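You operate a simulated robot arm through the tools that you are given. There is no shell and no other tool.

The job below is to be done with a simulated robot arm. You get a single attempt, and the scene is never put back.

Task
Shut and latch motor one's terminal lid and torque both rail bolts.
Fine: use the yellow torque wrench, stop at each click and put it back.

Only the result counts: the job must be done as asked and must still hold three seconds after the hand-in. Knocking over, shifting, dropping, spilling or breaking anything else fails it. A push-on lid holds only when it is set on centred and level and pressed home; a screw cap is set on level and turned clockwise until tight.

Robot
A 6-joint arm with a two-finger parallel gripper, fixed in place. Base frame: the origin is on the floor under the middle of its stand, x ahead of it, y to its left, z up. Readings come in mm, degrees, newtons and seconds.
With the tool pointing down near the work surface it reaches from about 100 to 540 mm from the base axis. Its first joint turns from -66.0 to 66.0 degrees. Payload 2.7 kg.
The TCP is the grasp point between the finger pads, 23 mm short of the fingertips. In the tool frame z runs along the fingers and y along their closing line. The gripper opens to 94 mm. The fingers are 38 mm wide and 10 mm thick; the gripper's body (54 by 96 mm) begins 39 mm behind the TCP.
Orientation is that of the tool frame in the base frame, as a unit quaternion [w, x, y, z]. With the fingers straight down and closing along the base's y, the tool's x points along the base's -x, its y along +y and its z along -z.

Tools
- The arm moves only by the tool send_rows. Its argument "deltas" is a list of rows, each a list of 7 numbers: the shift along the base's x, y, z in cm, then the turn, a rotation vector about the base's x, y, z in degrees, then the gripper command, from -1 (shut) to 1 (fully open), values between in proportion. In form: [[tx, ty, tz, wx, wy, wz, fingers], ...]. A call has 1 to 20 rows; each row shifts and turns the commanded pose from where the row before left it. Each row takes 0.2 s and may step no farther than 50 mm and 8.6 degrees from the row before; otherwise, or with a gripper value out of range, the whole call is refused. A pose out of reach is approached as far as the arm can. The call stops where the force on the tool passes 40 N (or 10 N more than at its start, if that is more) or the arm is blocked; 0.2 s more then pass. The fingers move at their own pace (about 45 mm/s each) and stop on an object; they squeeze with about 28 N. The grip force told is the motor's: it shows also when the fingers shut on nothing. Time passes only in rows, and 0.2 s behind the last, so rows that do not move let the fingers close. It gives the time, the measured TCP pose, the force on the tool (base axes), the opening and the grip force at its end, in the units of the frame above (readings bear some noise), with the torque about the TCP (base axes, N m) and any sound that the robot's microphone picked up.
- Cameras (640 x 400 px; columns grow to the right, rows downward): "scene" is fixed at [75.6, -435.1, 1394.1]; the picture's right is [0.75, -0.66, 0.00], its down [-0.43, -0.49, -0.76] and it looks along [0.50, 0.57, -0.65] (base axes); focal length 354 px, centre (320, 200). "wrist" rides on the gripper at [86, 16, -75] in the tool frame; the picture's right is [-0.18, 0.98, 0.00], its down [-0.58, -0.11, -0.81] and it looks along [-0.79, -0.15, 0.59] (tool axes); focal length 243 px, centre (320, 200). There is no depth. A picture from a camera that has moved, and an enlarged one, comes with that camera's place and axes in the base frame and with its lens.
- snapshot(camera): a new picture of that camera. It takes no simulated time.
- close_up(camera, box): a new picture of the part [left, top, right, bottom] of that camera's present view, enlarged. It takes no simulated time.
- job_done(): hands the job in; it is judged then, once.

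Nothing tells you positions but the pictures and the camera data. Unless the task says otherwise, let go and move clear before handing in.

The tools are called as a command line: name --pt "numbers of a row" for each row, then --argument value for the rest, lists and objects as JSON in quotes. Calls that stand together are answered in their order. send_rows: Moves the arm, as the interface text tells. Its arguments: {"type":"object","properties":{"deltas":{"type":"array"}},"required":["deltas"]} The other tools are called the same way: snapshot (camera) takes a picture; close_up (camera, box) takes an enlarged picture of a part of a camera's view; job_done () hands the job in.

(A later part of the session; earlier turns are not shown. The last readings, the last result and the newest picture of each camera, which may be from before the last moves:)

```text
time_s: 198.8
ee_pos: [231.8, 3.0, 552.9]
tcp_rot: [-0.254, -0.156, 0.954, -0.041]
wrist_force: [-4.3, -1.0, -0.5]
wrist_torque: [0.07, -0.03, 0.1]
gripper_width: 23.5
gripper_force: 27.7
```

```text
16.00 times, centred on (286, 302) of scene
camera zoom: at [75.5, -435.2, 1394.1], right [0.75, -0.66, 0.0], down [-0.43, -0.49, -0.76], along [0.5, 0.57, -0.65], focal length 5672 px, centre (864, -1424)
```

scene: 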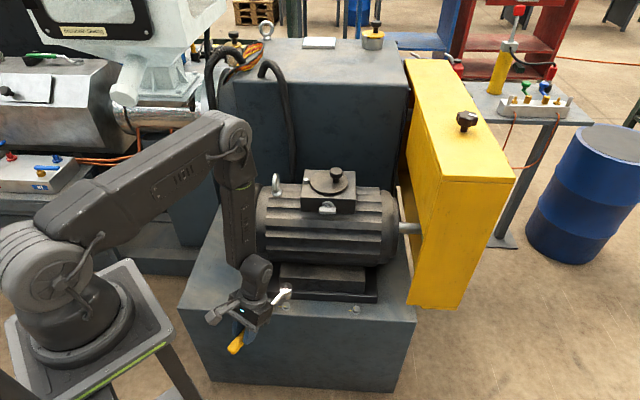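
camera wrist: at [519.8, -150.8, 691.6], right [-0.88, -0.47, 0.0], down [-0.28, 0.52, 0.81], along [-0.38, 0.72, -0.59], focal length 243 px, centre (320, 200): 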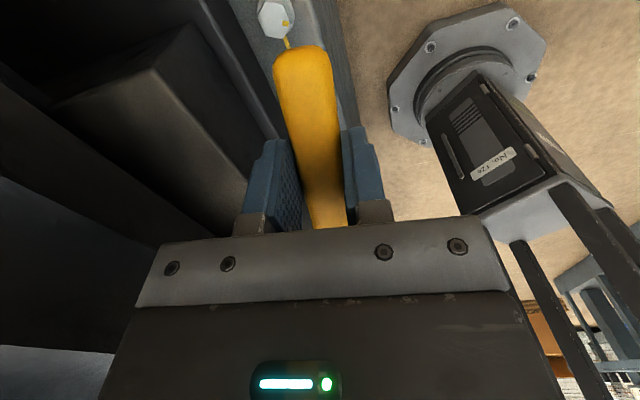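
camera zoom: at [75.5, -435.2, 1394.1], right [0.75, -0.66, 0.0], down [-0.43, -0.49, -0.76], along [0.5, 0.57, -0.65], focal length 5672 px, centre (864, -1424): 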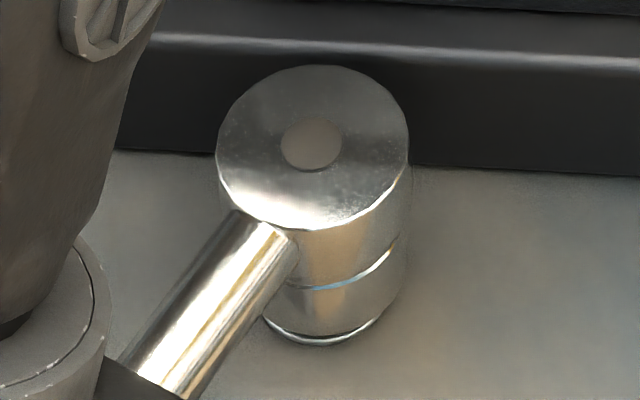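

It's going on. I'll keep yielding to the small side loads and lower the rest.

send_rows --pt "-0.03 -0.01 0 0 0 0 -1" --pt "0 0 -0.1 0 0 0 -1" --pt "0 0 0 0 0 0 -1"

send_rows --pt "0 0 -0.1 0 0 0 -1" --pt "0 0 0 0 0 0 -1"

send_rows --pt "0 0 -0.1 0 0 0 -1" --pt "0 0 0 0 0 0 -1"

close_up --camera "scene" --box '[266, 289, 306, 314]'

```text
time_s: 199.6
ee_pos: [232.8, 3.4, 553.0]
tcp_rot: [-0.253, -0.156, 0.954, -0.042]
wrist_force: [-1.1, -1.6, -1.5]
wrist_torque: [-0.06, 0.04, -0.12]
gripper_width: 23.8
gripper_force: 28.0
```

```text
time_s: 200.2
ee_pos: [231.3, 3.9, 551.7]
tcp_rot: [-0.253, -0.157, 0.954, -0.042]
wrist_force: [-2.1, -3.9, -1.4]
wrist_torque: [-0.08, -0.06, -0.2]
gripper_width: 24.2
gripper_force: 28.0
```

```text
time_s: 200.8
ee_pos: [232.5, 4.3, 549.9]
tcp_rot: [-0.254, -0.157, 0.954, -0.041]
wrist_force: [-0.1, 0.5, -2.4]
wrist_torque: [-0.05, 0.15, 0.01]
gripper_width: 23.9
gripper_force: 27.7
```

```text
16.00 times, centred on (286, 302) of scene
camera zoom: at [75.6, -435.1, 1394.1], right [0.75, -0.66, 0.0], down [-0.43, -0.49, -0.76], along [0.5, 0.57, -0.65], focal length 5672 px, centre (864, -1424)
```

zoom: 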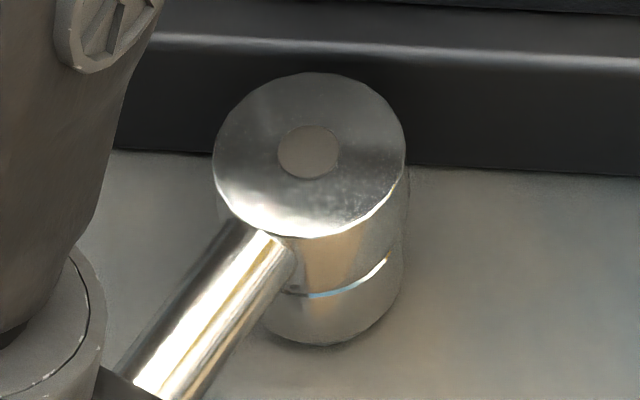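

The socket now covers the washer. One more millimetre to confirm it's seated.

send_rows --pt "0 0 -0.08 0 0 0 -1" --pt "0 0 0 0 0 0 -1"

```text
time_s: 201.4
ee_pos: [232.1, 2.8, 548.6]
tcp_rot: [-0.253, -0.157, 0.954, -0.041]
wrist_force: [-0.4, -0.8, -2.5]
wrist_torque: [-0.06, 0.17, -0.01]
gripper_width: 23.6
gripper_force: 27.8
```

Seated at about 9 mm depth. Starting stroke 1: turning clockwise about bolt 1 in 2° rows and watching the loads.

send_rows --pt "-0.167 0.509 0 0 0 -2 -1" --pt "-0.149 0.514 0 0 0 -2 -1"

send_rows --pt "-0.132 0.519 0 0 0 -2 -1" --pt "-0.113 0.523 0 0 0 -2 -1"

send_rows --pt "-0.094 0.527 0 0 0 -2 -1" --pt "-0.077 0.53 0 0 0 -2 -1"

close_up --camera "scene" --box '[250, 280, 314, 320]'

```text
time_s: 202.0
ee_pos: [229.0, 13.4, 548.8]
tcp_rot: [-0.255, -0.123, 0.959, -0.032]
wrist_force: [-0.1, 0.5, -2.1]
wrist_torque: [0.06, 0.08, 0.12]
gripper_width: 23.8
gripper_force: 27.9
```

```text
time_s: 202.6
ee_pos: [225.0, 24.3, 549.7]
tcp_rot: [-0.255, -0.089, 0.962, -0.023]
wrist_force: [3.8, 1.0, -5.6]
wrist_torque: [-0.04, 0.43, 0.13]
gripper_width: 23.8
gripper_force: 28.1
```

```text
time_s: 203.2
ee_pos: [223.7, 35.1, 549.9]
tcp_rot: [-0.256, -0.057, 0.965, -0.014]
wrist_force: [0.3, 1.5, -1.9]
wrist_torque: [0.08, -0.04, 0.24]
gripper_width: 23.7
gripper_force: 27.8
```

```text
10.00 times, centred on (282, 300) of scene
camera zoom: at [75.6, -435.1, 1394.1], right [0.75, -0.66, 0.0], down [-0.43, -0.49, -0.76], along [0.5, 0.57, -0.65], focal length 3545 px, centre (700, -800)
```

zoom: 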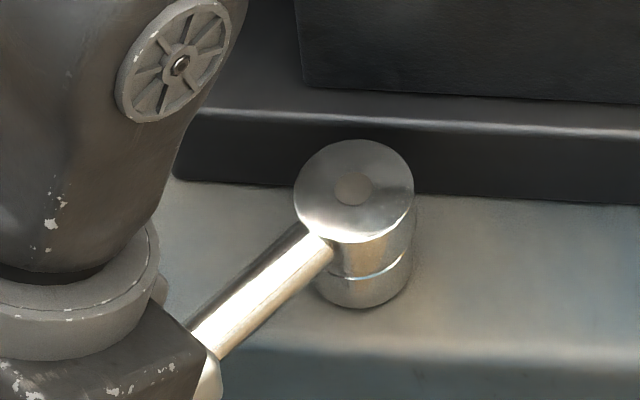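

Turning smoothly with very low forces. Continuing, with picture checks of the button light.

send_rows --pt "-0.058 0.533 0 0 0 -2 -1" --pt "-0.039 0.534 0 0 0 -2 -1" --pt "-0.021 0.535 0 0 0 -2 -1"

close_up --camera "scene" --box '[250, 280, 314, 320]'

send_rows --pt "-0.002 0.535 0 0 0 -2 -1" --pt "0.017 0.535 0 0 0 -2 -1" --pt "0.036 0.534 0 0 0 -2 -1"

close_up --camera "scene" --box '[250, 280, 314, 320]'

```text
time_s: 204.0
ee_pos: [223.0, 51.9, 548.2]
tcp_rot: [-0.257, -0.005, 0.966, -0.001]
wrist_force: [-0.2, -1.5, 4.8]
wrist_torque: [-0.07, -0.99, -0.15]
gripper_width: 23.6
gripper_force: 27.7
```

```text
10.00 times, centred on (282, 300) of scene
camera zoom: at [75.5, -435.2, 1394.1], right [0.75, -0.66, 0.0], down [-0.43, -0.49, -0.76], along [0.5, 0.57, -0.65], focal length 3545 px, centre (700, -800)
```

zoom: 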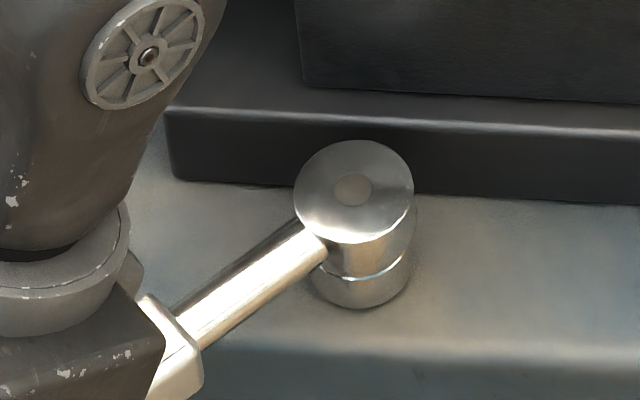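

```text
time_s: 204.8
ee_pos: [223.2, 67.9, 548.5]
tcp_rot: [-0.257, 0.045, 0.965, 0.013]
wrist_force: [3.9, -1.8, -9.7]
wrist_torque: [-0.01, 1.1, -0.18]
gripper_width: 23.9
gripper_force: 28.7
```

```text
10.00 times, centred on (282, 300) of scene
camera zoom: at [75.8, -435.1, 1394.0], right [0.75, -0.66, 0.0], down [-0.43, -0.49, -0.76], along [0.5, 0.57, -0.65], focal length 3545 px, centre (700, -800)
```

zoom: 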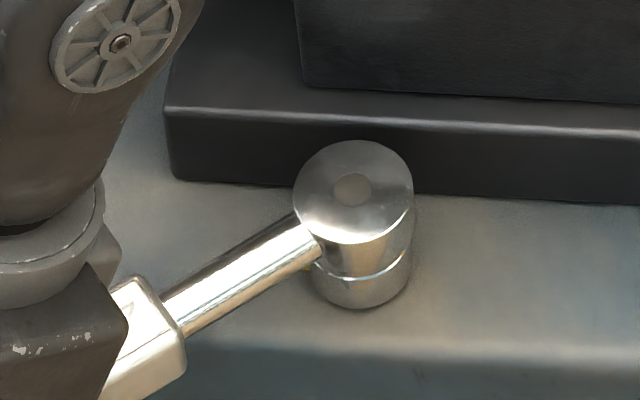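

send_rows --pt "0.054 0.533 -0.02 0 0 -2 -1" --pt "0.073 0.531 -0.01 0 0 -2 -1" --pt "0.091 0.528 0 0 0 -2 -1"

close_up --camera "scene" --box '[250, 280, 314, 320]'

send_rows --pt "0.109 0.524 0 0 0 -2 -1" --pt "0.128 0.52 0 0 0 -2 -1" --pt "0.146 0.515 0 0 0 -2 -1"

close_up --camera "scene" --box '[250, 280, 314, 320]'

```text
time_s: 205.6
ee_pos: [226.2, 83.1, 549.6]
tcp_rot: [-0.256, 0.096, 0.962, 0.026]
wrist_force: [4.7, 2.4, -8.1]
wrist_torque: [0.19, 0.74, 0.61]
gripper_width: 23.8
gripper_force: 27.9
```

```text
10.00 times, centred on (282, 300) of scene
camera zoom: at [75.7, -435.1, 1394.1], right [0.75, -0.66, 0.0], down [-0.43, -0.49, -0.76], along [0.5, 0.57, -0.65], focal length 3545 px, centre (700, -800)
```

zoom: 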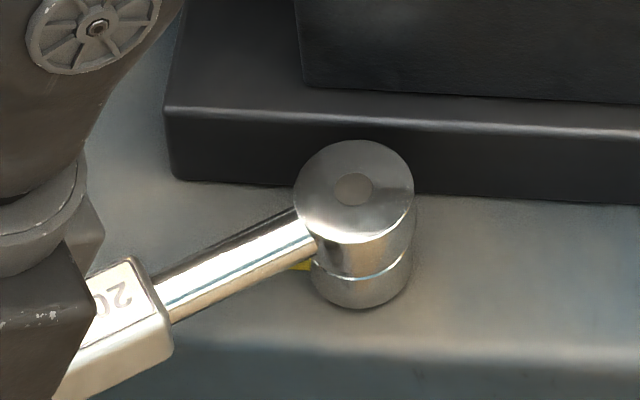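

```text
time_s: 206.4
ee_pos: [229.8, 98.5, 547.1]
tcp_rot: [-0.253, 0.146, 0.956, 0.04]
wrist_force: [3.7, -0.6, 6.6]
wrist_torque: [-0.31, -1.11, 0.23]
gripper_width: 23.6
gripper_force: 28.2
```

```text
10.00 times, centred on (282, 300) of scene
camera zoom: at [75.6, -435.2, 1394.1], right [0.75, -0.66, 0.0], down [-0.43, -0.49, -0.76], along [0.5, 0.57, -0.65], focal length 3545 px, centre (700, -800)
```

zoom: 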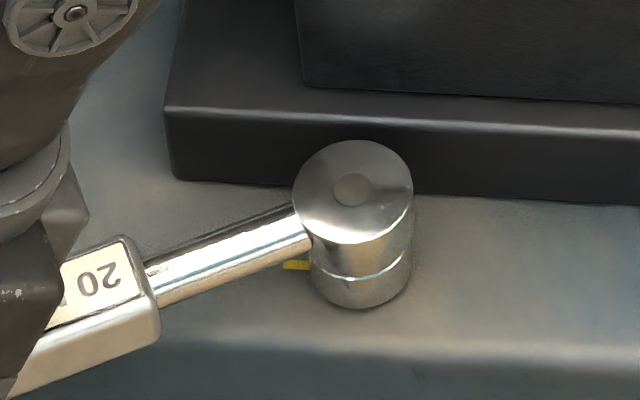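

36° so far, no light and no limits. I'll continue the stroke.

send_rows --pt "0.163 0.509 0 0 0 -2 -1" --pt "0.182 0.505 0 0 0 -2 -1" --pt "0.198 0.497 0 0 0 -2 -1"

close_up --camera "scene" --box '[250, 280, 314, 320]'

send_rows --pt "0.217 0.489 0 0 0 -2 -1" --pt "0.233 0.483 0 0 0 -2 -1"

close_up --camera "scene" --box '[250, 280, 314, 320]'

snapshot --camera "scene"

```text
time_s: 207.2
ee_pos: [236.2, 113.8, 549.6]
tcp_rot: [-0.252, 0.196, 0.946, 0.053]
wrist_force: [9.0, -2.3, -10.1]
wrist_torque: [0.35, 0.84, 0.48]
gripper_width: 23.7
gripper_force: 27.8
```

```text
10.00 times, centred on (282, 300) of scene
camera zoom: at [75.8, -435.1, 1394.0], right [0.75, -0.66, 0.0], down [-0.43, -0.49, -0.76], along [0.5, 0.57, -0.65], focal length 3545 px, centre (700, -800)
```

zoom: 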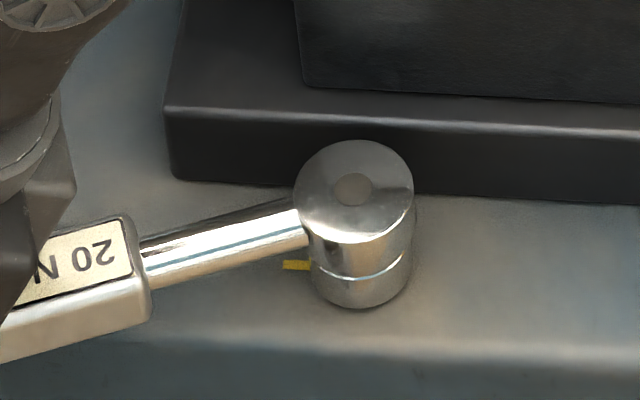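

```text
time_s: 207.8
ee_pos: [239.4, 123.4, 549.6]
tcp_rot: [-0.248, 0.23, 0.939, 0.062]
wrist_force: [8.5, -5.5, -3.7]
wrist_torque: [-0.04, -0.01, 0.18]
gripper_width: 23.7
gripper_force: 28.3
```

```text
10.00 times, centred on (282, 300) of scene
camera zoom: at [75.8, -435.2, 1394.0], right [0.75, -0.66, 0.0], down [-0.43, -0.49, -0.76], along [0.5, 0.57, -0.65], focal length 3545 px, centre (700, -800)
```

zoom: 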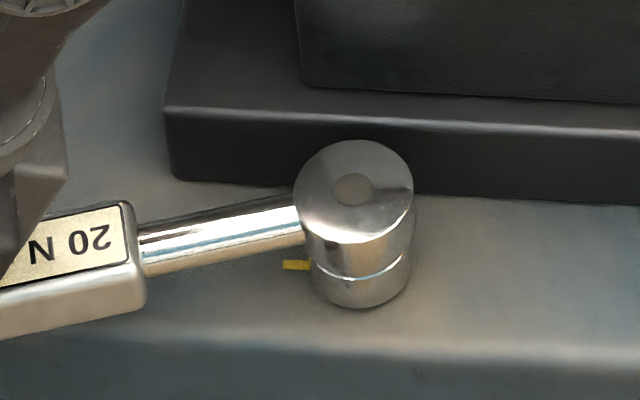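

```text
taken
```

scene: 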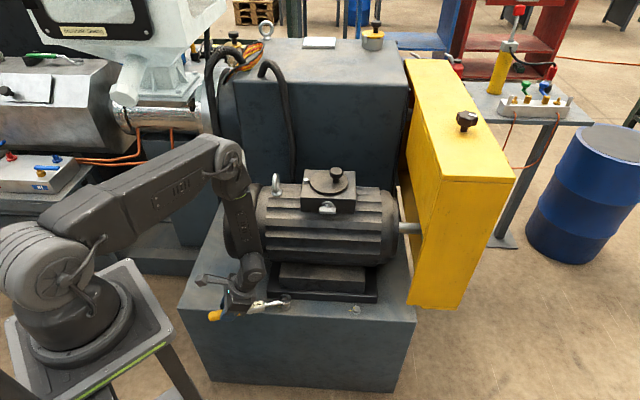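

46° turned with no click yet. I'll add 4° more, which is as far as the wrist's clearance to the motor allows comfortably, then relieve the loads and lift off to re-index by 60°.

send_rows --pt "0.275 0.46 0 0 0 -2 -1" --pt "0.265 0.464 0 0 0 -2 -1" --pt "0 0 0 0 0 0 -1"

close_up --camera "scene" --box '[250, 280, 314, 320]'

```text
time_s: 208.6
ee_pos: [244.5, 133.6, 548.7]
tcp_rot: [-0.246, 0.261, 0.931, 0.069]
wrist_force: [9.7, -4.5, 1.5]
wrist_torque: [-0.4, -0.69, 0.24]
gripper_width: 24.1
gripper_force: 27.9
```

```text
10.00 times, centred on (282, 300) of scene
camera zoom: at [75.7, -435.2, 1394.0], right [0.75, -0.66, 0.0], down [-0.43, -0.49, -0.76], along [0.5, 0.57, -0.65], focal length 3545 px, centre (700, -800)
```

zoom: 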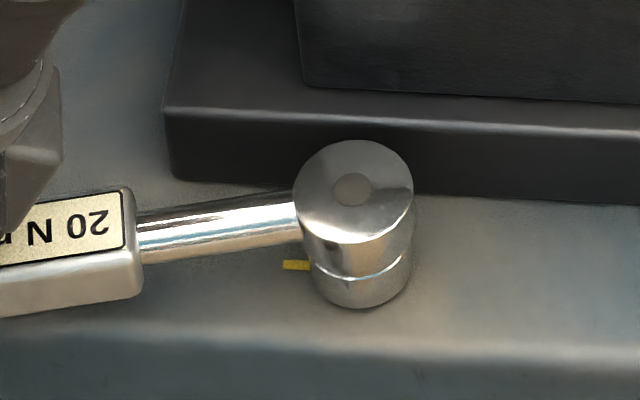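

send_rows --pt "-0.22 -0.485 0 0 0 2 -1" --pt "-0.22 -0.48 0 0 0 2 -1" --pt "0 0 0 0 0 0 -1"

send_rows --pt "0 0 0.1 0 0 0 -1" --pt "0 0 0 0 0 0 -1"

send_rows --pt "0 0 0.1 0 0 0 -1" --pt "0 0 0 0 0 0 -1"

```text
time_s: 209.4
ee_pos: [240.4, 123.3, 548.6]
tcp_rot: [-0.251, 0.227, 0.939, 0.06]
wrist_force: [1.2, 5.9, -3.9]
wrist_torque: [0.38, 0.31, 0.88]
gripper_width: 24.2
gripper_force: 28.2
```

```text
time_s: 210.0
ee_pos: [240.2, 123.7, 549.7]
tcp_rot: [-0.251, 0.229, 0.939, 0.062]
wrist_force: [0.4, 3.3, -4.9]
wrist_torque: [0.38, 0.46, 0.54]
gripper_width: 23.8
gripper_force: 28.5
```

```text
time_s: 210.6
ee_pos: [240.8, 123.9, 549.7]
tcp_rot: [-0.251, 0.228, 0.939, 0.061]
wrist_force: [-1.3, 4.9, -6.3]
wrist_torque: [0.46, 0.53, 0.64]
gripper_width: 23.8
gripper_force: 28.2
```

send_rows --pt "0 0.03 0.1 0 0 0 -1" --pt "0 0 0 0 0 0 -1"

send_rows --pt "0 0.01 0.1 0 0 0 -1" --pt "0 0 0.1 0 0 0 -1" --pt "0 0 0 0 0 0 -1"

send_rows --pt "0 0 0.1 0 0 0 -1" --pt "0 0 0.1 0 0 0 -1" --pt "0 0 0 0 0 0 -1"

close_up --camera "scene" --box '[250, 280, 314, 320]'

```text
time_s: 211.2
ee_pos: [239.3, 123.4, 551.6]
tcp_rot: [-0.25, 0.228, 0.939, 0.061]
wrist_force: [-1.4, 5.2, -6.5]
wrist_torque: [0.42, 0.59, 0.59]
gripper_width: 23.8
gripper_force: 27.5
```

```text
time_s: 212.0
ee_pos: [241.4, 123.3, 555.5]
tcp_rot: [-0.249, 0.229, 0.939, 0.061]
wrist_force: [1.4, 3.1, -3.8]
wrist_torque: [0.3, 0.29, 0.46]
gripper_width: 23.6
gripper_force: 28.0
```

```text
time_s: 212.8
ee_pos: [241.4, 123.0, 557.7]
tcp_rot: [-0.25, 0.228, 0.939, 0.062]
wrist_force: [1.5, 2.4, -4.0]
wrist_torque: [0.22, 0.23, 0.43]
gripper_width: 23.6
gripper_force: 28.3
```

```text
10.00 times, centred on (282, 300) of scene
camera zoom: at [75.7, -435.1, 1394.1], right [0.75, -0.66, 0.0], down [-0.43, -0.49, -0.76], along [0.5, 0.57, -0.65], focal length 3545 px, centre (700, -800)
```

zoom: 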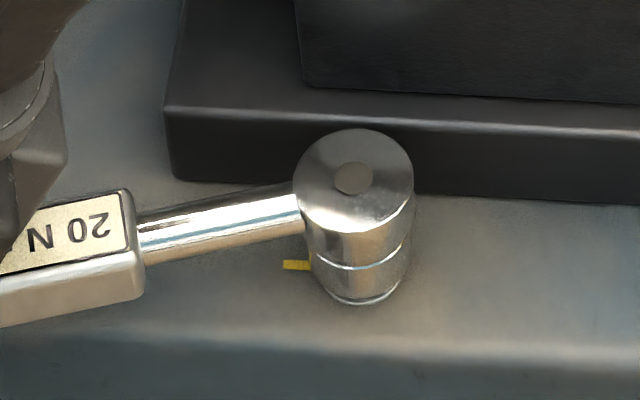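

The socket is coming off smoothly. I'll continue the lift until clear and check the bolt's mark.

send_rows --pt "0 0 0.15 0 0 0 -1" --pt "0 0 0.15 0 0 0 -1" --pt "0 0 0.2 0 0 0 -1" --pt "0 0 0.3 0 0 0 -1" --pt "0 0 0.5 0 0 0 -1" --pt "0 0 1 0 0 0 -1" --pt "0 0 1 0 0 0 -1" --pt "0 0 0 0 0 0 -1"

close_up --camera "scene" --box '[266, 294, 306, 319]'

close_up --camera "scene" --box '[230, 265, 326, 325]'

```text
time_s: 214.6
ee_pos: [240.4, 122.6, 589.7]
tcp_rot: [-0.25, 0.228, 0.939, 0.061]
wrist_force: [0.1, 0.1, -3.5]
wrist_torque: [0.09, 0.12, -0.03]
gripper_width: 23.6
gripper_force: 28.2
```

```text
16.00 times, centred on (286, 306) of scene
camera zoom: at [75.6, -435.1, 1394.1], right [0.75, -0.66, 0.0], down [-0.43, -0.49, -0.76], along [0.5, 0.57, -0.65], focal length 5672 px, centre (864, -1504)
```

zoom: 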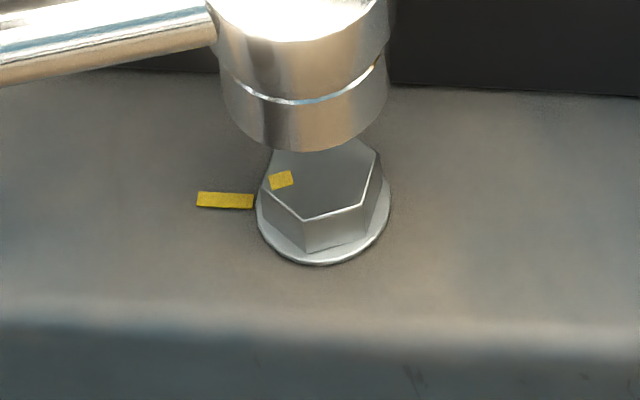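

```text
6.67 times, centred on (278, 295) of scene
camera zoom: at [75.6, -435.1, 1394.1], right [0.75, -0.66, 0.0], down [-0.43, -0.49, -0.76], along [0.5, 0.57, -0.65], focal length 2364 px, centre (600, -433)
```

zoom: 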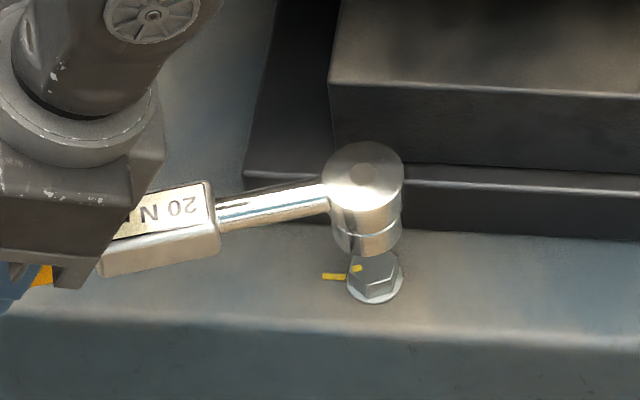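

Bolt 1 has turned 41° to about 157°, so roughly 26–34° remain. I'll swing the handle back counter-clockwise about 63° above the bolt to re-index on the next hex position.

send_rows --pt "-0.45 -0.972 0.8 0 0 4 -1" --pt "-0.38 -1.002 0.4 0 0 4 -1" --pt "-0.309 -1.024 0 0 0 4 -1" --pt "-0.237 -1.044 0 0 0 4 -1" --pt "-0.164 -1.059 0 0 0 4 -1" --pt "-0.09 -1.067 0 0 0 4 -1" --pt "-0.015 -1.07 0 0 0 4 -1" --pt "0.06 -1.069 0 0 0 4 -1" --pt "0.135 -1.063 0 0 0 4 -1" --pt "0.207 -1.05 0 0 0 4 -1" --pt "0.281 -1.033 0 0 0 4 -1" --pt "0.352 -1.011 0 0 0 4 -1" --pt "0.422 -0.985 0 0 0 4 -1" --pt "0.49 -0.953 0 0 0 4 -1" --pt "0.554 -0.915 0 0 0 4 -1" --pt "0.457 -0.659 0 0 0 3 -1" --pt "0 0 0 0 0 0 -1" --pt "0 0 0 0 0 0 -1"

close_up --camera "scene" --box '[230, 265, 326, 325]'

close_up --camera "scene" --box '[266, 278, 306, 303]'

```text
time_s: 218.4
ee_pos: [253.5, -36.2, 602.4]
tcp_rot: [-0.244, -0.296, 0.92, -0.079]
wrist_force: [0.0, -0.2, -2.4]
wrist_torque: [-0.07, 0.18, 0.01]
gripper_width: 23.5
gripper_force: 28.3
```

```text
6.67 times, centred on (278, 295) of scene
camera zoom: at [75.6, -435.1, 1394.1], right [0.75, -0.66, 0.0], down [-0.43, -0.49, -0.76], along [0.5, 0.57, -0.65], focal length 2364 px, centre (600, -433)
```

zoom: 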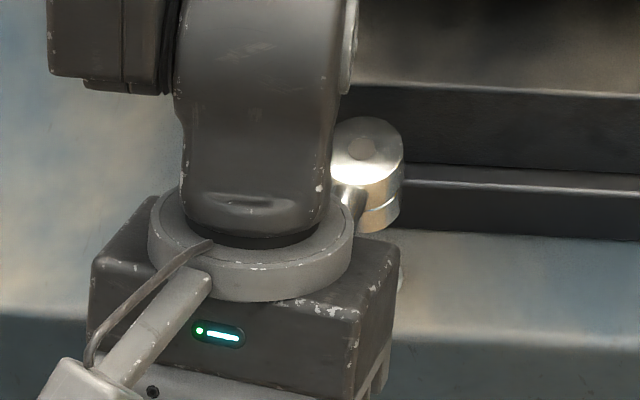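

```text
16.00 times, centred on (286, 290) of scene
camera zoom: at [75.6, -435.1, 1394.1], right [0.75, -0.66, 0.0], down [-0.43, -0.49, -0.76], along [0.5, 0.57, -0.65], focal length 5672 px, centre (864, -1248)
```

zoom: 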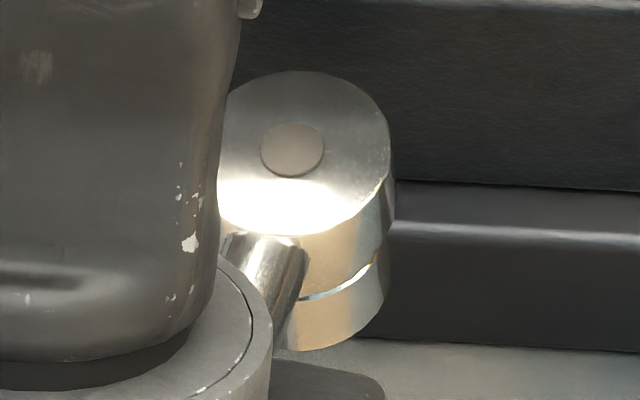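

The bolt itself is now hidden by the gripper, but its image position is known and the disc is visible. The head computes to within 0.5 mm of the bolt axis, at a heading of about 216° against the bolt's 217°. I'll lower to just above it.

send_rows --pt "0 0 -1.5 0 0 0 -1" --pt "0 0 -1.5 0 0 0 -1" --pt "0 0 -0.8 0 0 0 -1" --pt "0 0 0 0 0 0 -1" --pt "0 0 0 0 0 0 -1"

close_up --camera "scene" --box '[266, 285, 306, 310]'

```text
time_s: 219.6
ee_pos: [254.1, -37.2, 562.1]
tcp_rot: [-0.245, -0.297, 0.92, -0.079]
wrist_force: [0.9, -1.3, -2.3]
wrist_torque: [-0.08, 0.16, 0.01]
gripper_width: 23.7
gripper_force: 27.8
```

```text
16.00 times, centred on (286, 298) of scene
camera zoom: at [75.6, -435.1, 1394.1], right [0.75, -0.66, 0.0], down [-0.43, -0.49, -0.76], along [0.5, 0.57, -0.65], focal length 5672 px, centre (864, -1360)
```

zoom: 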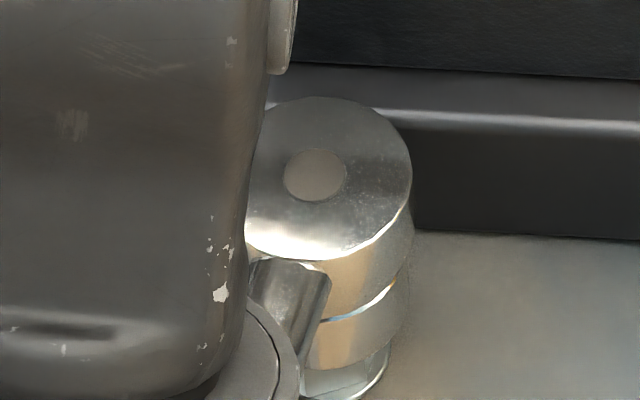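

Lowering shifted it slightly: the disc is now about 1.5 mm right and 2–3 mm near. I'll correct and re-check.

send_rows --pt "0.02 0.25 0 0 0 0 -1" --pt "0 0 0 0 0 0 -1" --pt "0 0 0 0 0 0 -1"

close_up --camera "scene" --box '[266, 285, 306, 310]'

```text
time_s: 220.4
ee_pos: [254.2, -34.2, 562.9]
tcp_rot: [-0.245, -0.296, 0.92, -0.079]
wrist_force: [1.1, 0.2, -2.5]
wrist_torque: [-0.14, 0.15, 0.0]
gripper_width: 24.0
gripper_force: 27.7
```

```text
16.00 times, centred on (286, 298) of scene
camera zoom: at [75.6, -435.1, 1394.1], right [0.75, -0.66, 0.0], down [-0.43, -0.49, -0.76], along [0.5, 0.57, -0.65], focal length 5672 px, centre (864, -1360)
```

zoom: 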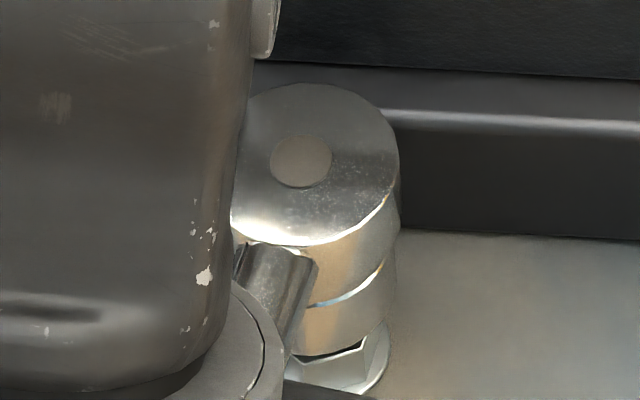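

send_rows --pt "0.03 -0.026 -0.3 0 0 0 -1" --pt "0 0 0 0 0 0 -1" --pt "0 0 0 0 0 0 -1"

close_up --camera "scene" --box '[266, 285, 306, 310]'

send_rows --pt "0 0 -0.1 0 0 0 -1" --pt "0 0 0 0 0 0 -1"

send_rows --pt "0 0 -0.1 0 0 0 -1" --pt "0 0 0 0 0 0 -1"

send_rows --pt "0 0 -0.1 0 0 0 -1" --pt "0 0 0 0 0 0 -1"

```text
time_s: 221.2
ee_pos: [254.1, -34.6, 560.9]
tcp_rot: [-0.245, -0.296, 0.92, -0.077]
wrist_force: [-3.7, 0.6, 5.5]
wrist_torque: [0.57, -0.8, 0.21]
gripper_width: 23.8
gripper_force: 27.8
```

```text
16.00 times, centred on (286, 298) of scene
camera zoom: at [75.5, -435.2, 1394.1], right [0.75, -0.66, 0.0], down [-0.43, -0.49, -0.76], along [0.5, 0.57, -0.65], focal length 5672 px, centre (864, -1360)
```

zoom: 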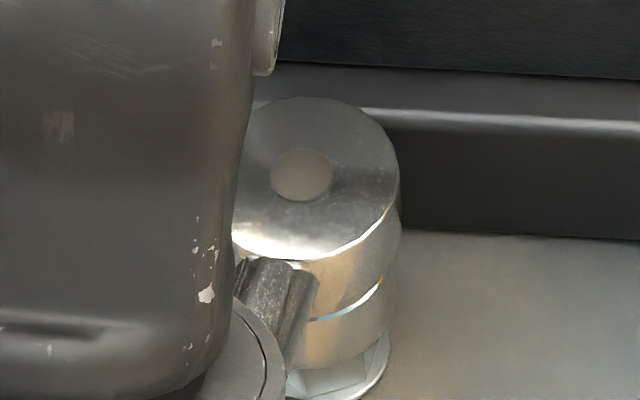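

```text
time_s: 221.8
ee_pos: [253.9, -35.4, 558.2]
tcp_rot: [-0.244, -0.296, 0.92, -0.078]
wrist_force: [1.6, 4.2, 2.3]
wrist_torque: [0.53, -0.64, 0.41]
gripper_width: 24.0
gripper_force: 28.1
```

```text
time_s: 222.4
ee_pos: [253.0, -34.4, 558.2]
tcp_rot: [-0.245, -0.296, 0.92, -0.079]
wrist_force: [1.4, 0.1, 4.1]
wrist_torque: [0.51, -0.82, -0.12]
gripper_width: 23.8
gripper_force: 27.9
```

```text
time_s: 223.0
ee_pos: [253.1, -34.6, 557.0]
tcp_rot: [-0.246, -0.296, 0.92, -0.079]
wrist_force: [-1.7, -0.3, 5.6]
wrist_torque: [0.53, -0.75, 0.02]
gripper_width: 24.0
gripper_force: 28.3
```

I found the bolt-top contact height at TCP ≈ 561. The picture shows the rim 2.5 mm too far back at contact, so I'll lift, undo the small pitch slip, and shift toward the camera.

send_rows --pt "0 0 0.5 0 0 0 -1" --pt "-0.1 -0.245 0.1 -0.65 0.89 0 -1" --pt "0 0 0 0 0 0 -1" --pt "0 0 0 0 0 0 -1"

close_up --camera "scene" --box '[266, 285, 306, 310]'

```text
time_s: 224.0
ee_pos: [254.0, -37.4, 563.7]
tcp_rot: [-0.254, -0.295, 0.917, -0.082]
wrist_force: [-0.3, 0.7, -2.6]
wrist_torque: [-0.11, 0.16, 0.02]
gripper_width: 24.0
gripper_force: 27.8
```

```text
16.00 times, centred on (286, 298) of scene
camera zoom: at [75.6, -435.1, 1394.1], right [0.75, -0.66, 0.0], down [-0.43, -0.49, -0.76], along [0.5, 0.57, -0.65], focal length 5672 px, centre (864, -1360)
```

zoom: 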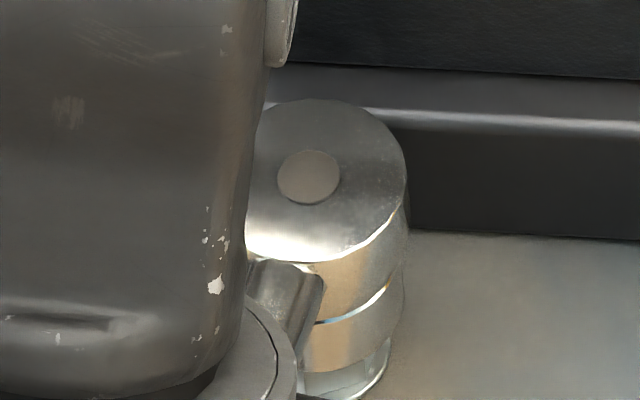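

Alignment now looks good. Lowering in 1 mm steps.

send_rows --pt "-0.02 0.02 -0.15 0 0 0 -1" --pt "0 0 0 0 0 0 -1"

send_rows --pt "0 0 -0.1 0 0 0 -1" --pt "0 0 0 0 0 0 -1"

send_rows --pt "0 0 -0.1 0 0 0 -1" --pt "0 0 0 0 0 0 -1"

close_up --camera "scene" --box '[266, 285, 306, 310]'

```text
time_s: 224.6
ee_pos: [252.2, -35.3, 562.4]
tcp_rot: [-0.254, -0.295, 0.918, -0.081]
wrist_force: [-0.2, -0.3, -1.8]
wrist_torque: [-0.07, 0.16, 0.02]
gripper_width: 23.9
gripper_force: 27.9
```

```text
time_s: 225.2
ee_pos: [253.3, -35.8, 561.7]
tcp_rot: [-0.254, -0.296, 0.917, -0.081]
wrist_force: [-0.2, 0.6, -3.6]
wrist_torque: [-0.11, 0.12, 0.01]
gripper_width: 23.7
gripper_force: 28.5
```

```text
time_s: 225.8
ee_pos: [253.8, -36.7, 559.8]
tcp_rot: [-0.254, -0.295, 0.918, -0.08]
wrist_force: [-2.9, 0.3, 5.9]
wrist_torque: [0.71, -0.71, 0.26]
gripper_width: 23.5
gripper_force: 28.1
```

```text
16.00 times, centred on (286, 298) of scene
camera zoom: at [75.5, -435.1, 1394.1], right [0.75, -0.66, 0.0], down [-0.43, -0.49, -0.76], along [0.5, 0.57, -0.65], focal length 5672 px, centre (864, -1360)
```

zoom: 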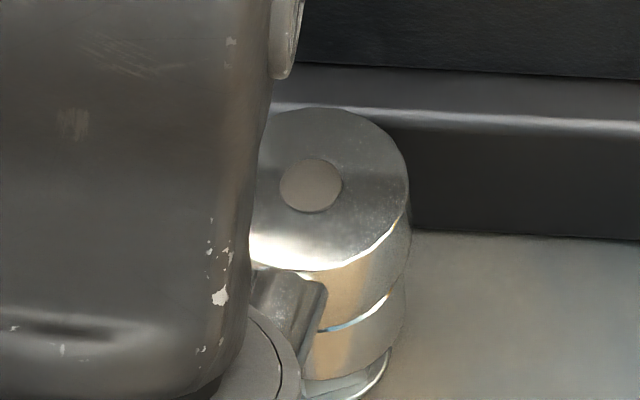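

send_rows --pt "-0.05 0.04 0 0 0 0 -1" --pt "0 0 0 0 0 0 -1"

send_rows --pt "0 0 -0.06 0 0 0 -1" --pt "0 0 0 0 0 0 -1"

close_up --camera "scene" --box '[266, 289, 306, 314]'

```text
time_s: 226.4
ee_pos: [253.9, -36.8, 559.9]
tcp_rot: [-0.254, -0.293, 0.918, -0.08]
wrist_force: [0.4, -2.3, 3.4]
wrist_torque: [0.41, -0.69, -0.39]
gripper_width: 23.6
gripper_force: 28.1
```

```text
time_s: 227.0
ee_pos: [252.7, -36.4, 558.7]
tcp_rot: [-0.254, -0.294, 0.918, -0.082]
wrist_force: [0.0, -5.9, 4.7]
wrist_torque: [0.21, -0.73, -0.67]
gripper_width: 23.7
gripper_force: 27.8
```

```text
16.00 times, centred on (286, 302) of scene
camera zoom: at [75.5, -435.2, 1394.0], right [0.75, -0.66, 0.0], down [-0.43, -0.49, -0.76], along [0.5, 0.57, -0.65], focal length 5672 px, centre (864, -1424)
```

zoom: 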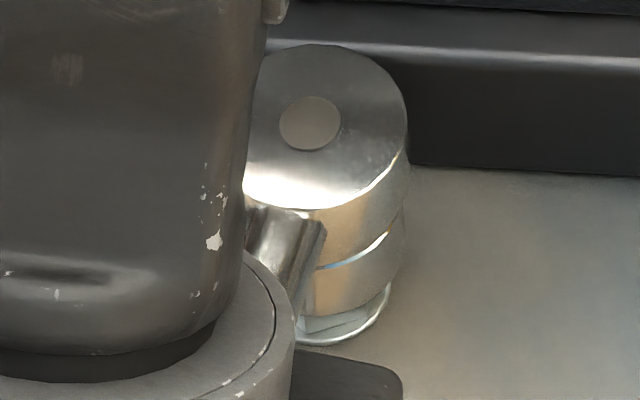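

A side push toward -y of about 6 N suggests the rim is catching the hex edge. I'll yield that way.

send_rows --pt "0 -0.04 0 0 0 0 -1" --pt "0 0 0 0 0 0 -1"

send_rows --pt "0 -0.02 -0.06 0 0 0 -1" --pt "0 0 0 0 0 0 -1"

send_rows --pt "0 0 -0.06 0 0 0 -1" --pt "0 0 0 0 0 0 -1"

close_up --camera "scene" --box '[266, 289, 306, 314]'

```text
time_s: 227.6
ee_pos: [252.0, -36.6, 559.6]
tcp_rot: [-0.254, -0.295, 0.918, -0.081]
wrist_force: [1.0, 0.7, -2.7]
wrist_torque: [-0.12, 0.11, -0.01]
gripper_width: 23.9
gripper_force: 28.0
```

```text
time_s: 228.2
ee_pos: [252.5, -37.8, 559.7]
tcp_rot: [-0.253, -0.295, 0.918, -0.081]
wrist_force: [-0.8, 0.1, -3.1]
wrist_torque: [-0.12, 0.17, -0.01]
gripper_width: 23.9
gripper_force: 28.3
```

```text
time_s: 228.8
ee_pos: [251.2, -37.6, 558.9]
tcp_rot: [-0.254, -0.295, 0.917, -0.082]
wrist_force: [0.5, -0.2, -2.6]
wrist_torque: [-0.14, 0.14, 0.02]
gripper_width: 24.2
gripper_force: 27.4
```

```text
16.00 times, centred on (286, 302) of scene
camera zoom: at [75.6, -435.1, 1394.1], right [0.75, -0.66, 0.0], down [-0.43, -0.49, -0.76], along [0.5, 0.57, -0.65], focal length 5672 px, centre (864, -1424)
```

zoom: 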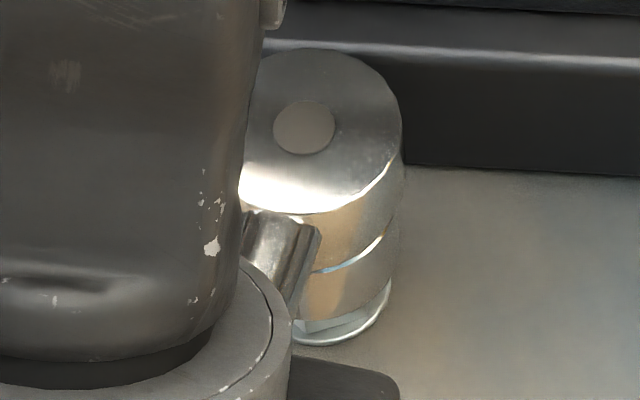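

It has released and is sinking. I'll continue lowering.

send_rows --pt "0 0 -0.1 0 0 0 -1" --pt "0 0 0 0 0 0 -1"

send_rows --pt "0 0 -0.1 0 0 0 -1" --pt "0 0 0 0 0 0 -1"

send_rows --pt "0 0 -0.1 0 0 0 -1" --pt "0 0 0 0 0 0 -1"

close_up --camera "scene" --box '[266, 289, 306, 314]'

```text
time_s: 229.4
ee_pos: [251.9, -37.0, 557.0]
tcp_rot: [-0.253, -0.296, 0.917, -0.081]
wrist_force: [-1.6, 0.5, -2.5]
wrist_torque: [-0.11, 0.13, 0.02]
gripper_width: 23.7
gripper_force: 27.9
```

```text
time_s: 230.0
ee_pos: [251.6, -36.4, 555.4]
tcp_rot: [-0.254, -0.295, 0.917, -0.081]
wrist_force: [0.6, 0.3, -3.5]
wrist_torque: [-0.08, 0.11, -0.02]
gripper_width: 23.9
gripper_force: 28.0
```

```text
time_s: 230.6
ee_pos: [252.6, -38.2, 555.6]
tcp_rot: [-0.253, -0.295, 0.918, -0.082]
wrist_force: [0.2, 1.0, -2.5]
wrist_torque: [-0.1, 0.13, 0.03]
gripper_width: 24.1
gripper_force: 28.2
```

```text
16.00 times, centred on (286, 302) of scene
camera zoom: at [75.6, -435.1, 1394.1], right [0.75, -0.66, 0.0], down [-0.43, -0.49, -0.76], along [0.5, 0.57, -0.65], focal length 5672 px, centre (864, -1424)
```

zoom: 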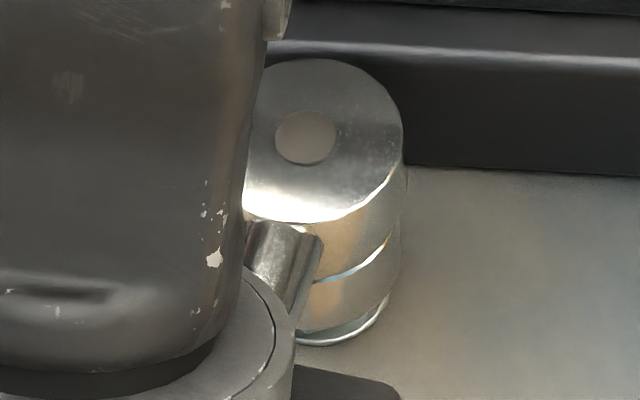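

Good, no resistance and sinking steadily. Continuing to full depth.

send_rows --pt "0 0 -0.15 0 0 0 -1" --pt "0 0 0 0 0 0 -1"

send_rows --pt "0 0 -0.15 0 0 0 -1" --pt "0 0 0 0 0 0 -1"

send_rows --pt "0 0 -0.1 0 0 0 -1" --pt "0 0 0 0 0 0 -1"

close_up --camera "scene" --box '[266, 289, 306, 314]'

```text
time_s: 231.2
ee_pos: [253.4, -37.1, 553.2]
tcp_rot: [-0.254, -0.295, 0.917, -0.081]
wrist_force: [-0.1, -0.3, -2.4]
wrist_torque: [-0.17, 0.14, 0.0]
gripper_width: 23.6
gripper_force: 28.5
```

```text
time_s: 231.8
ee_pos: [253.5, -35.8, 552.0]
tcp_rot: [-0.253, -0.295, 0.918, -0.082]
wrist_force: [-1.1, -2.5, -0.7]
wrist_torque: [-0.07, -0.03, -0.15]
gripper_width: 23.6
gripper_force: 27.8
```

```text
time_s: 232.4
ee_pos: [252.4, -36.0, 551.4]
tcp_rot: [-0.254, -0.296, 0.917, -0.083]
wrist_force: [-1.5, -2.4, -1.6]
wrist_torque: [-0.03, -0.04, -0.17]
gripper_width: 23.7
gripper_force: 28.4
```

```text
16.00 times, centred on (286, 302) of scene
camera zoom: at [75.6, -435.2, 1394.0], right [0.75, -0.66, 0.0], down [-0.43, -0.49, -0.76], along [0.5, 0.57, -0.65], focal length 5672 px, centre (864, -1424)
```

zoom: 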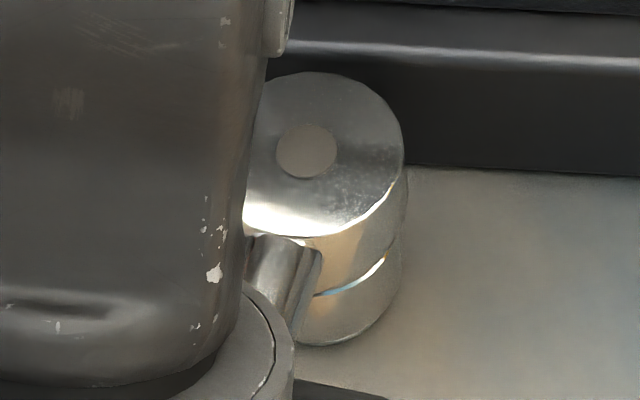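

Fully seated again. Starting stroke 2: 2° rows first, then 1° rows with a picture after each near the expected click.

send_rows --pt "-0.308 0.44 0 0 0 -2 -1" --pt "-0.292 0.45 0 0 0 -2 -1" --pt "-0.277 0.46 0 0 0 -2 -1"

close_up --camera "scene" --box '[250, 280, 314, 320]'

send_rows --pt "-0.26 0.47 0 0 0 -2 -1" --pt "-0.243 0.478 0 0 0 -2 -1"

close_up --camera "scene" --box '[250, 280, 314, 320]'

send_rows --pt "-0.227 0.486 0 0 0 -2 -1" --pt "-0.21 0.495 0 0 0 -2 -1"

close_up --camera "scene" --box '[250, 280, 314, 320]'

```text
time_s: 233.2
ee_pos: [243.2, -22.8, 549.2]
tcp_rot: [-0.257, -0.246, 0.932, -0.068]
wrist_force: [-0.7, -5.7, -7.0]
wrist_torque: [-0.51, 0.6, -0.51]
gripper_width: 24.2
gripper_force: 27.6
```

```text
10.00 times, centred on (282, 300) of scene
camera zoom: at [75.7, -435.2, 1394.0], right [0.75, -0.66, 0.0], down [-0.43, -0.49, -0.76], along [0.5, 0.57, -0.65], focal length 3545 px, centre (700, -800)
```

zoom: 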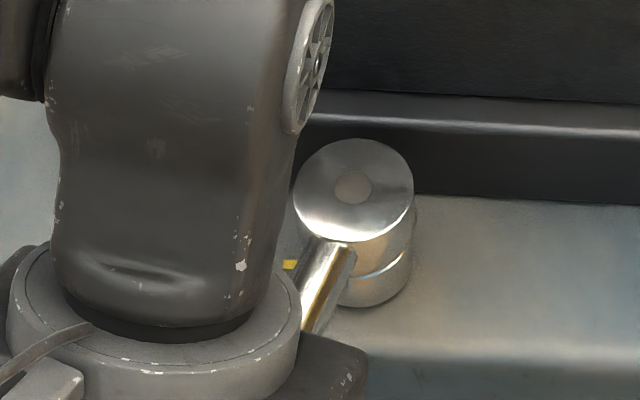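

```text
time_s: 233.8
ee_pos: [237.8, -13.5, 550.6]
tcp_rot: [-0.259, -0.215, 0.94, -0.059]
wrist_force: [-5.2, -3.7, 4.2]
wrist_torque: [0.29, -0.57, 0.05]
gripper_width: 23.7
gripper_force: 28.0
```

```text
10.00 times, centred on (282, 300) of scene
camera zoom: at [75.5, -435.2, 1394.0], right [0.75, -0.66, 0.0], down [-0.43, -0.49, -0.76], along [0.5, 0.57, -0.65], focal length 3545 px, centre (700, -800)
```

zoom: 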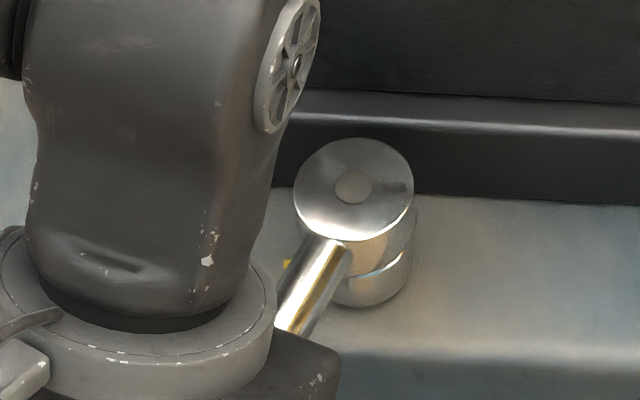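

```text
time_s: 234.4
ee_pos: [234.9, -5.2, 551.0]
tcp_rot: [-0.261, -0.182, 0.947, -0.05]
wrist_force: [-5.3, -0.9, 0.4]
wrist_torque: [0.05, -0.01, 0.29]
gripper_width: 23.8
gripper_force: 27.9
```

```text
10.00 times, centred on (282, 300) of scene
camera zoom: at [75.5, -435.2, 1394.1], right [0.75, -0.66, 0.0], down [-0.43, -0.49, -0.76], along [0.5, 0.57, -0.65], focal length 3545 px, centre (700, -800)
```

zoom: 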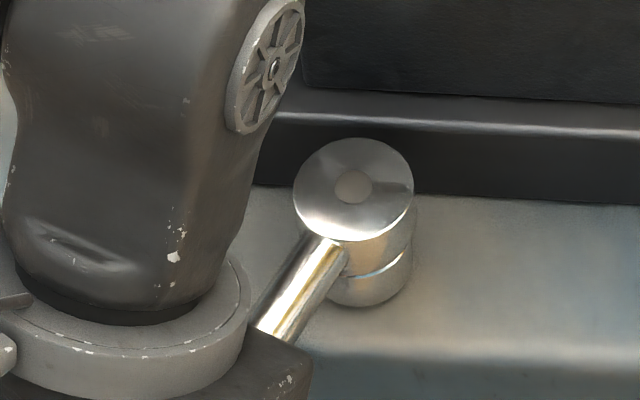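

send_rows --pt "-0.192 0.501 0 0 0 -2 -1" --pt "-0.175 0.507 0 0 0 -2 -1"

close_up --camera "scene" --box '[250, 280, 314, 320]'

send_rows --pt "-0.157 0.514 0 0 0 -2 -1"

close_up --camera "scene" --box '[250, 280, 314, 320]'

send_rows --pt "-0.139 0.518 0 0 0 -2 -1"

close_up --camera "scene" --box '[250, 280, 314, 320]'

```text
time_s: 235.0
ee_pos: [229.6, 5.6, 551.0]
tcp_rot: [-0.262, -0.147, 0.953, -0.04]
wrist_force: [1.9, -0.7, -10.3]
wrist_torque: [-0.43, 1.0, -0.05]
gripper_width: 23.7
gripper_force: 28.1
```

```text
10.00 times, centred on (282, 300) of scene
camera zoom: at [75.7, -435.1, 1394.0], right [0.75, -0.66, 0.0], down [-0.43, -0.49, -0.76], along [0.5, 0.57, -0.65], focal length 3545 px, centre (700, -800)
```

zoom: 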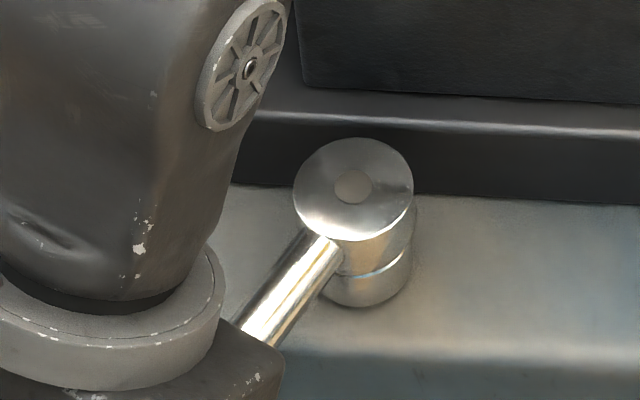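

```text
time_s: 235.4
ee_pos: [228.1, 10.7, 550.5]
tcp_rot: [-0.263, -0.131, 0.955, -0.036]
wrist_force: [1.1, -1.3, 0.7]
wrist_torque: [0.08, -0.46, 0.05]
gripper_width: 23.7
gripper_force: 28.1
```

```text
10.00 times, centred on (282, 300) of scene
camera zoom: at [75.6, -435.2, 1394.1], right [0.75, -0.66, 0.0], down [-0.43, -0.49, -0.76], along [0.5, 0.57, -0.65], focal length 3545 px, centre (700, -800)
```

zoom: 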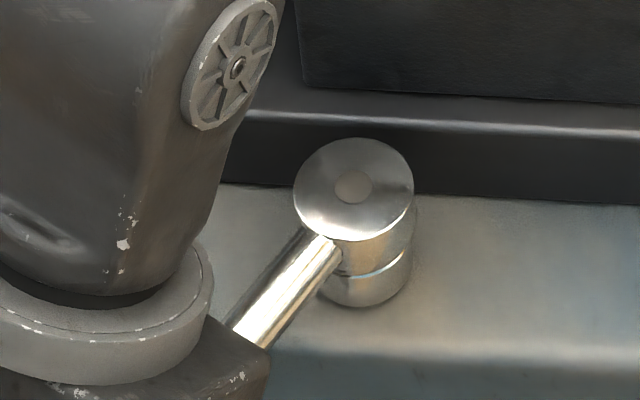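

```text
time_s: 235.8
ee_pos: [227.0, 16.7, 550.4]
tcp_rot: [-0.264, -0.113, 0.957, -0.031]
wrist_force: [-2.6, -2.7, 6.5]
wrist_torque: [0.23, -1.07, 0.03]
gripper_width: 23.8
gripper_force: 27.6
```

```text
10.00 times, centred on (282, 300) of scene
camera zoom: at [75.5, -435.2, 1394.1], right [0.75, -0.66, 0.0], down [-0.43, -0.49, -0.76], along [0.5, 0.57, -0.65], focal length 3545 px, centre (700, -800)
```

zoom: 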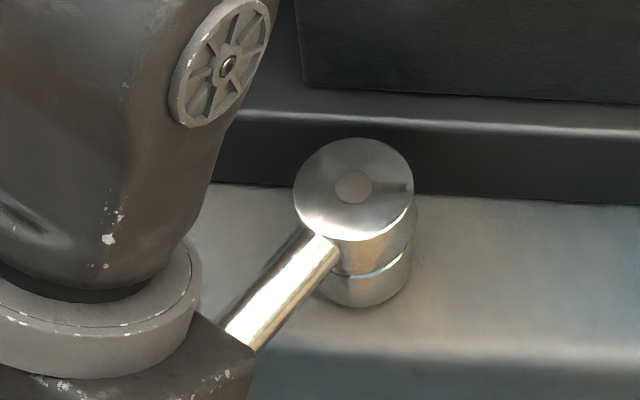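

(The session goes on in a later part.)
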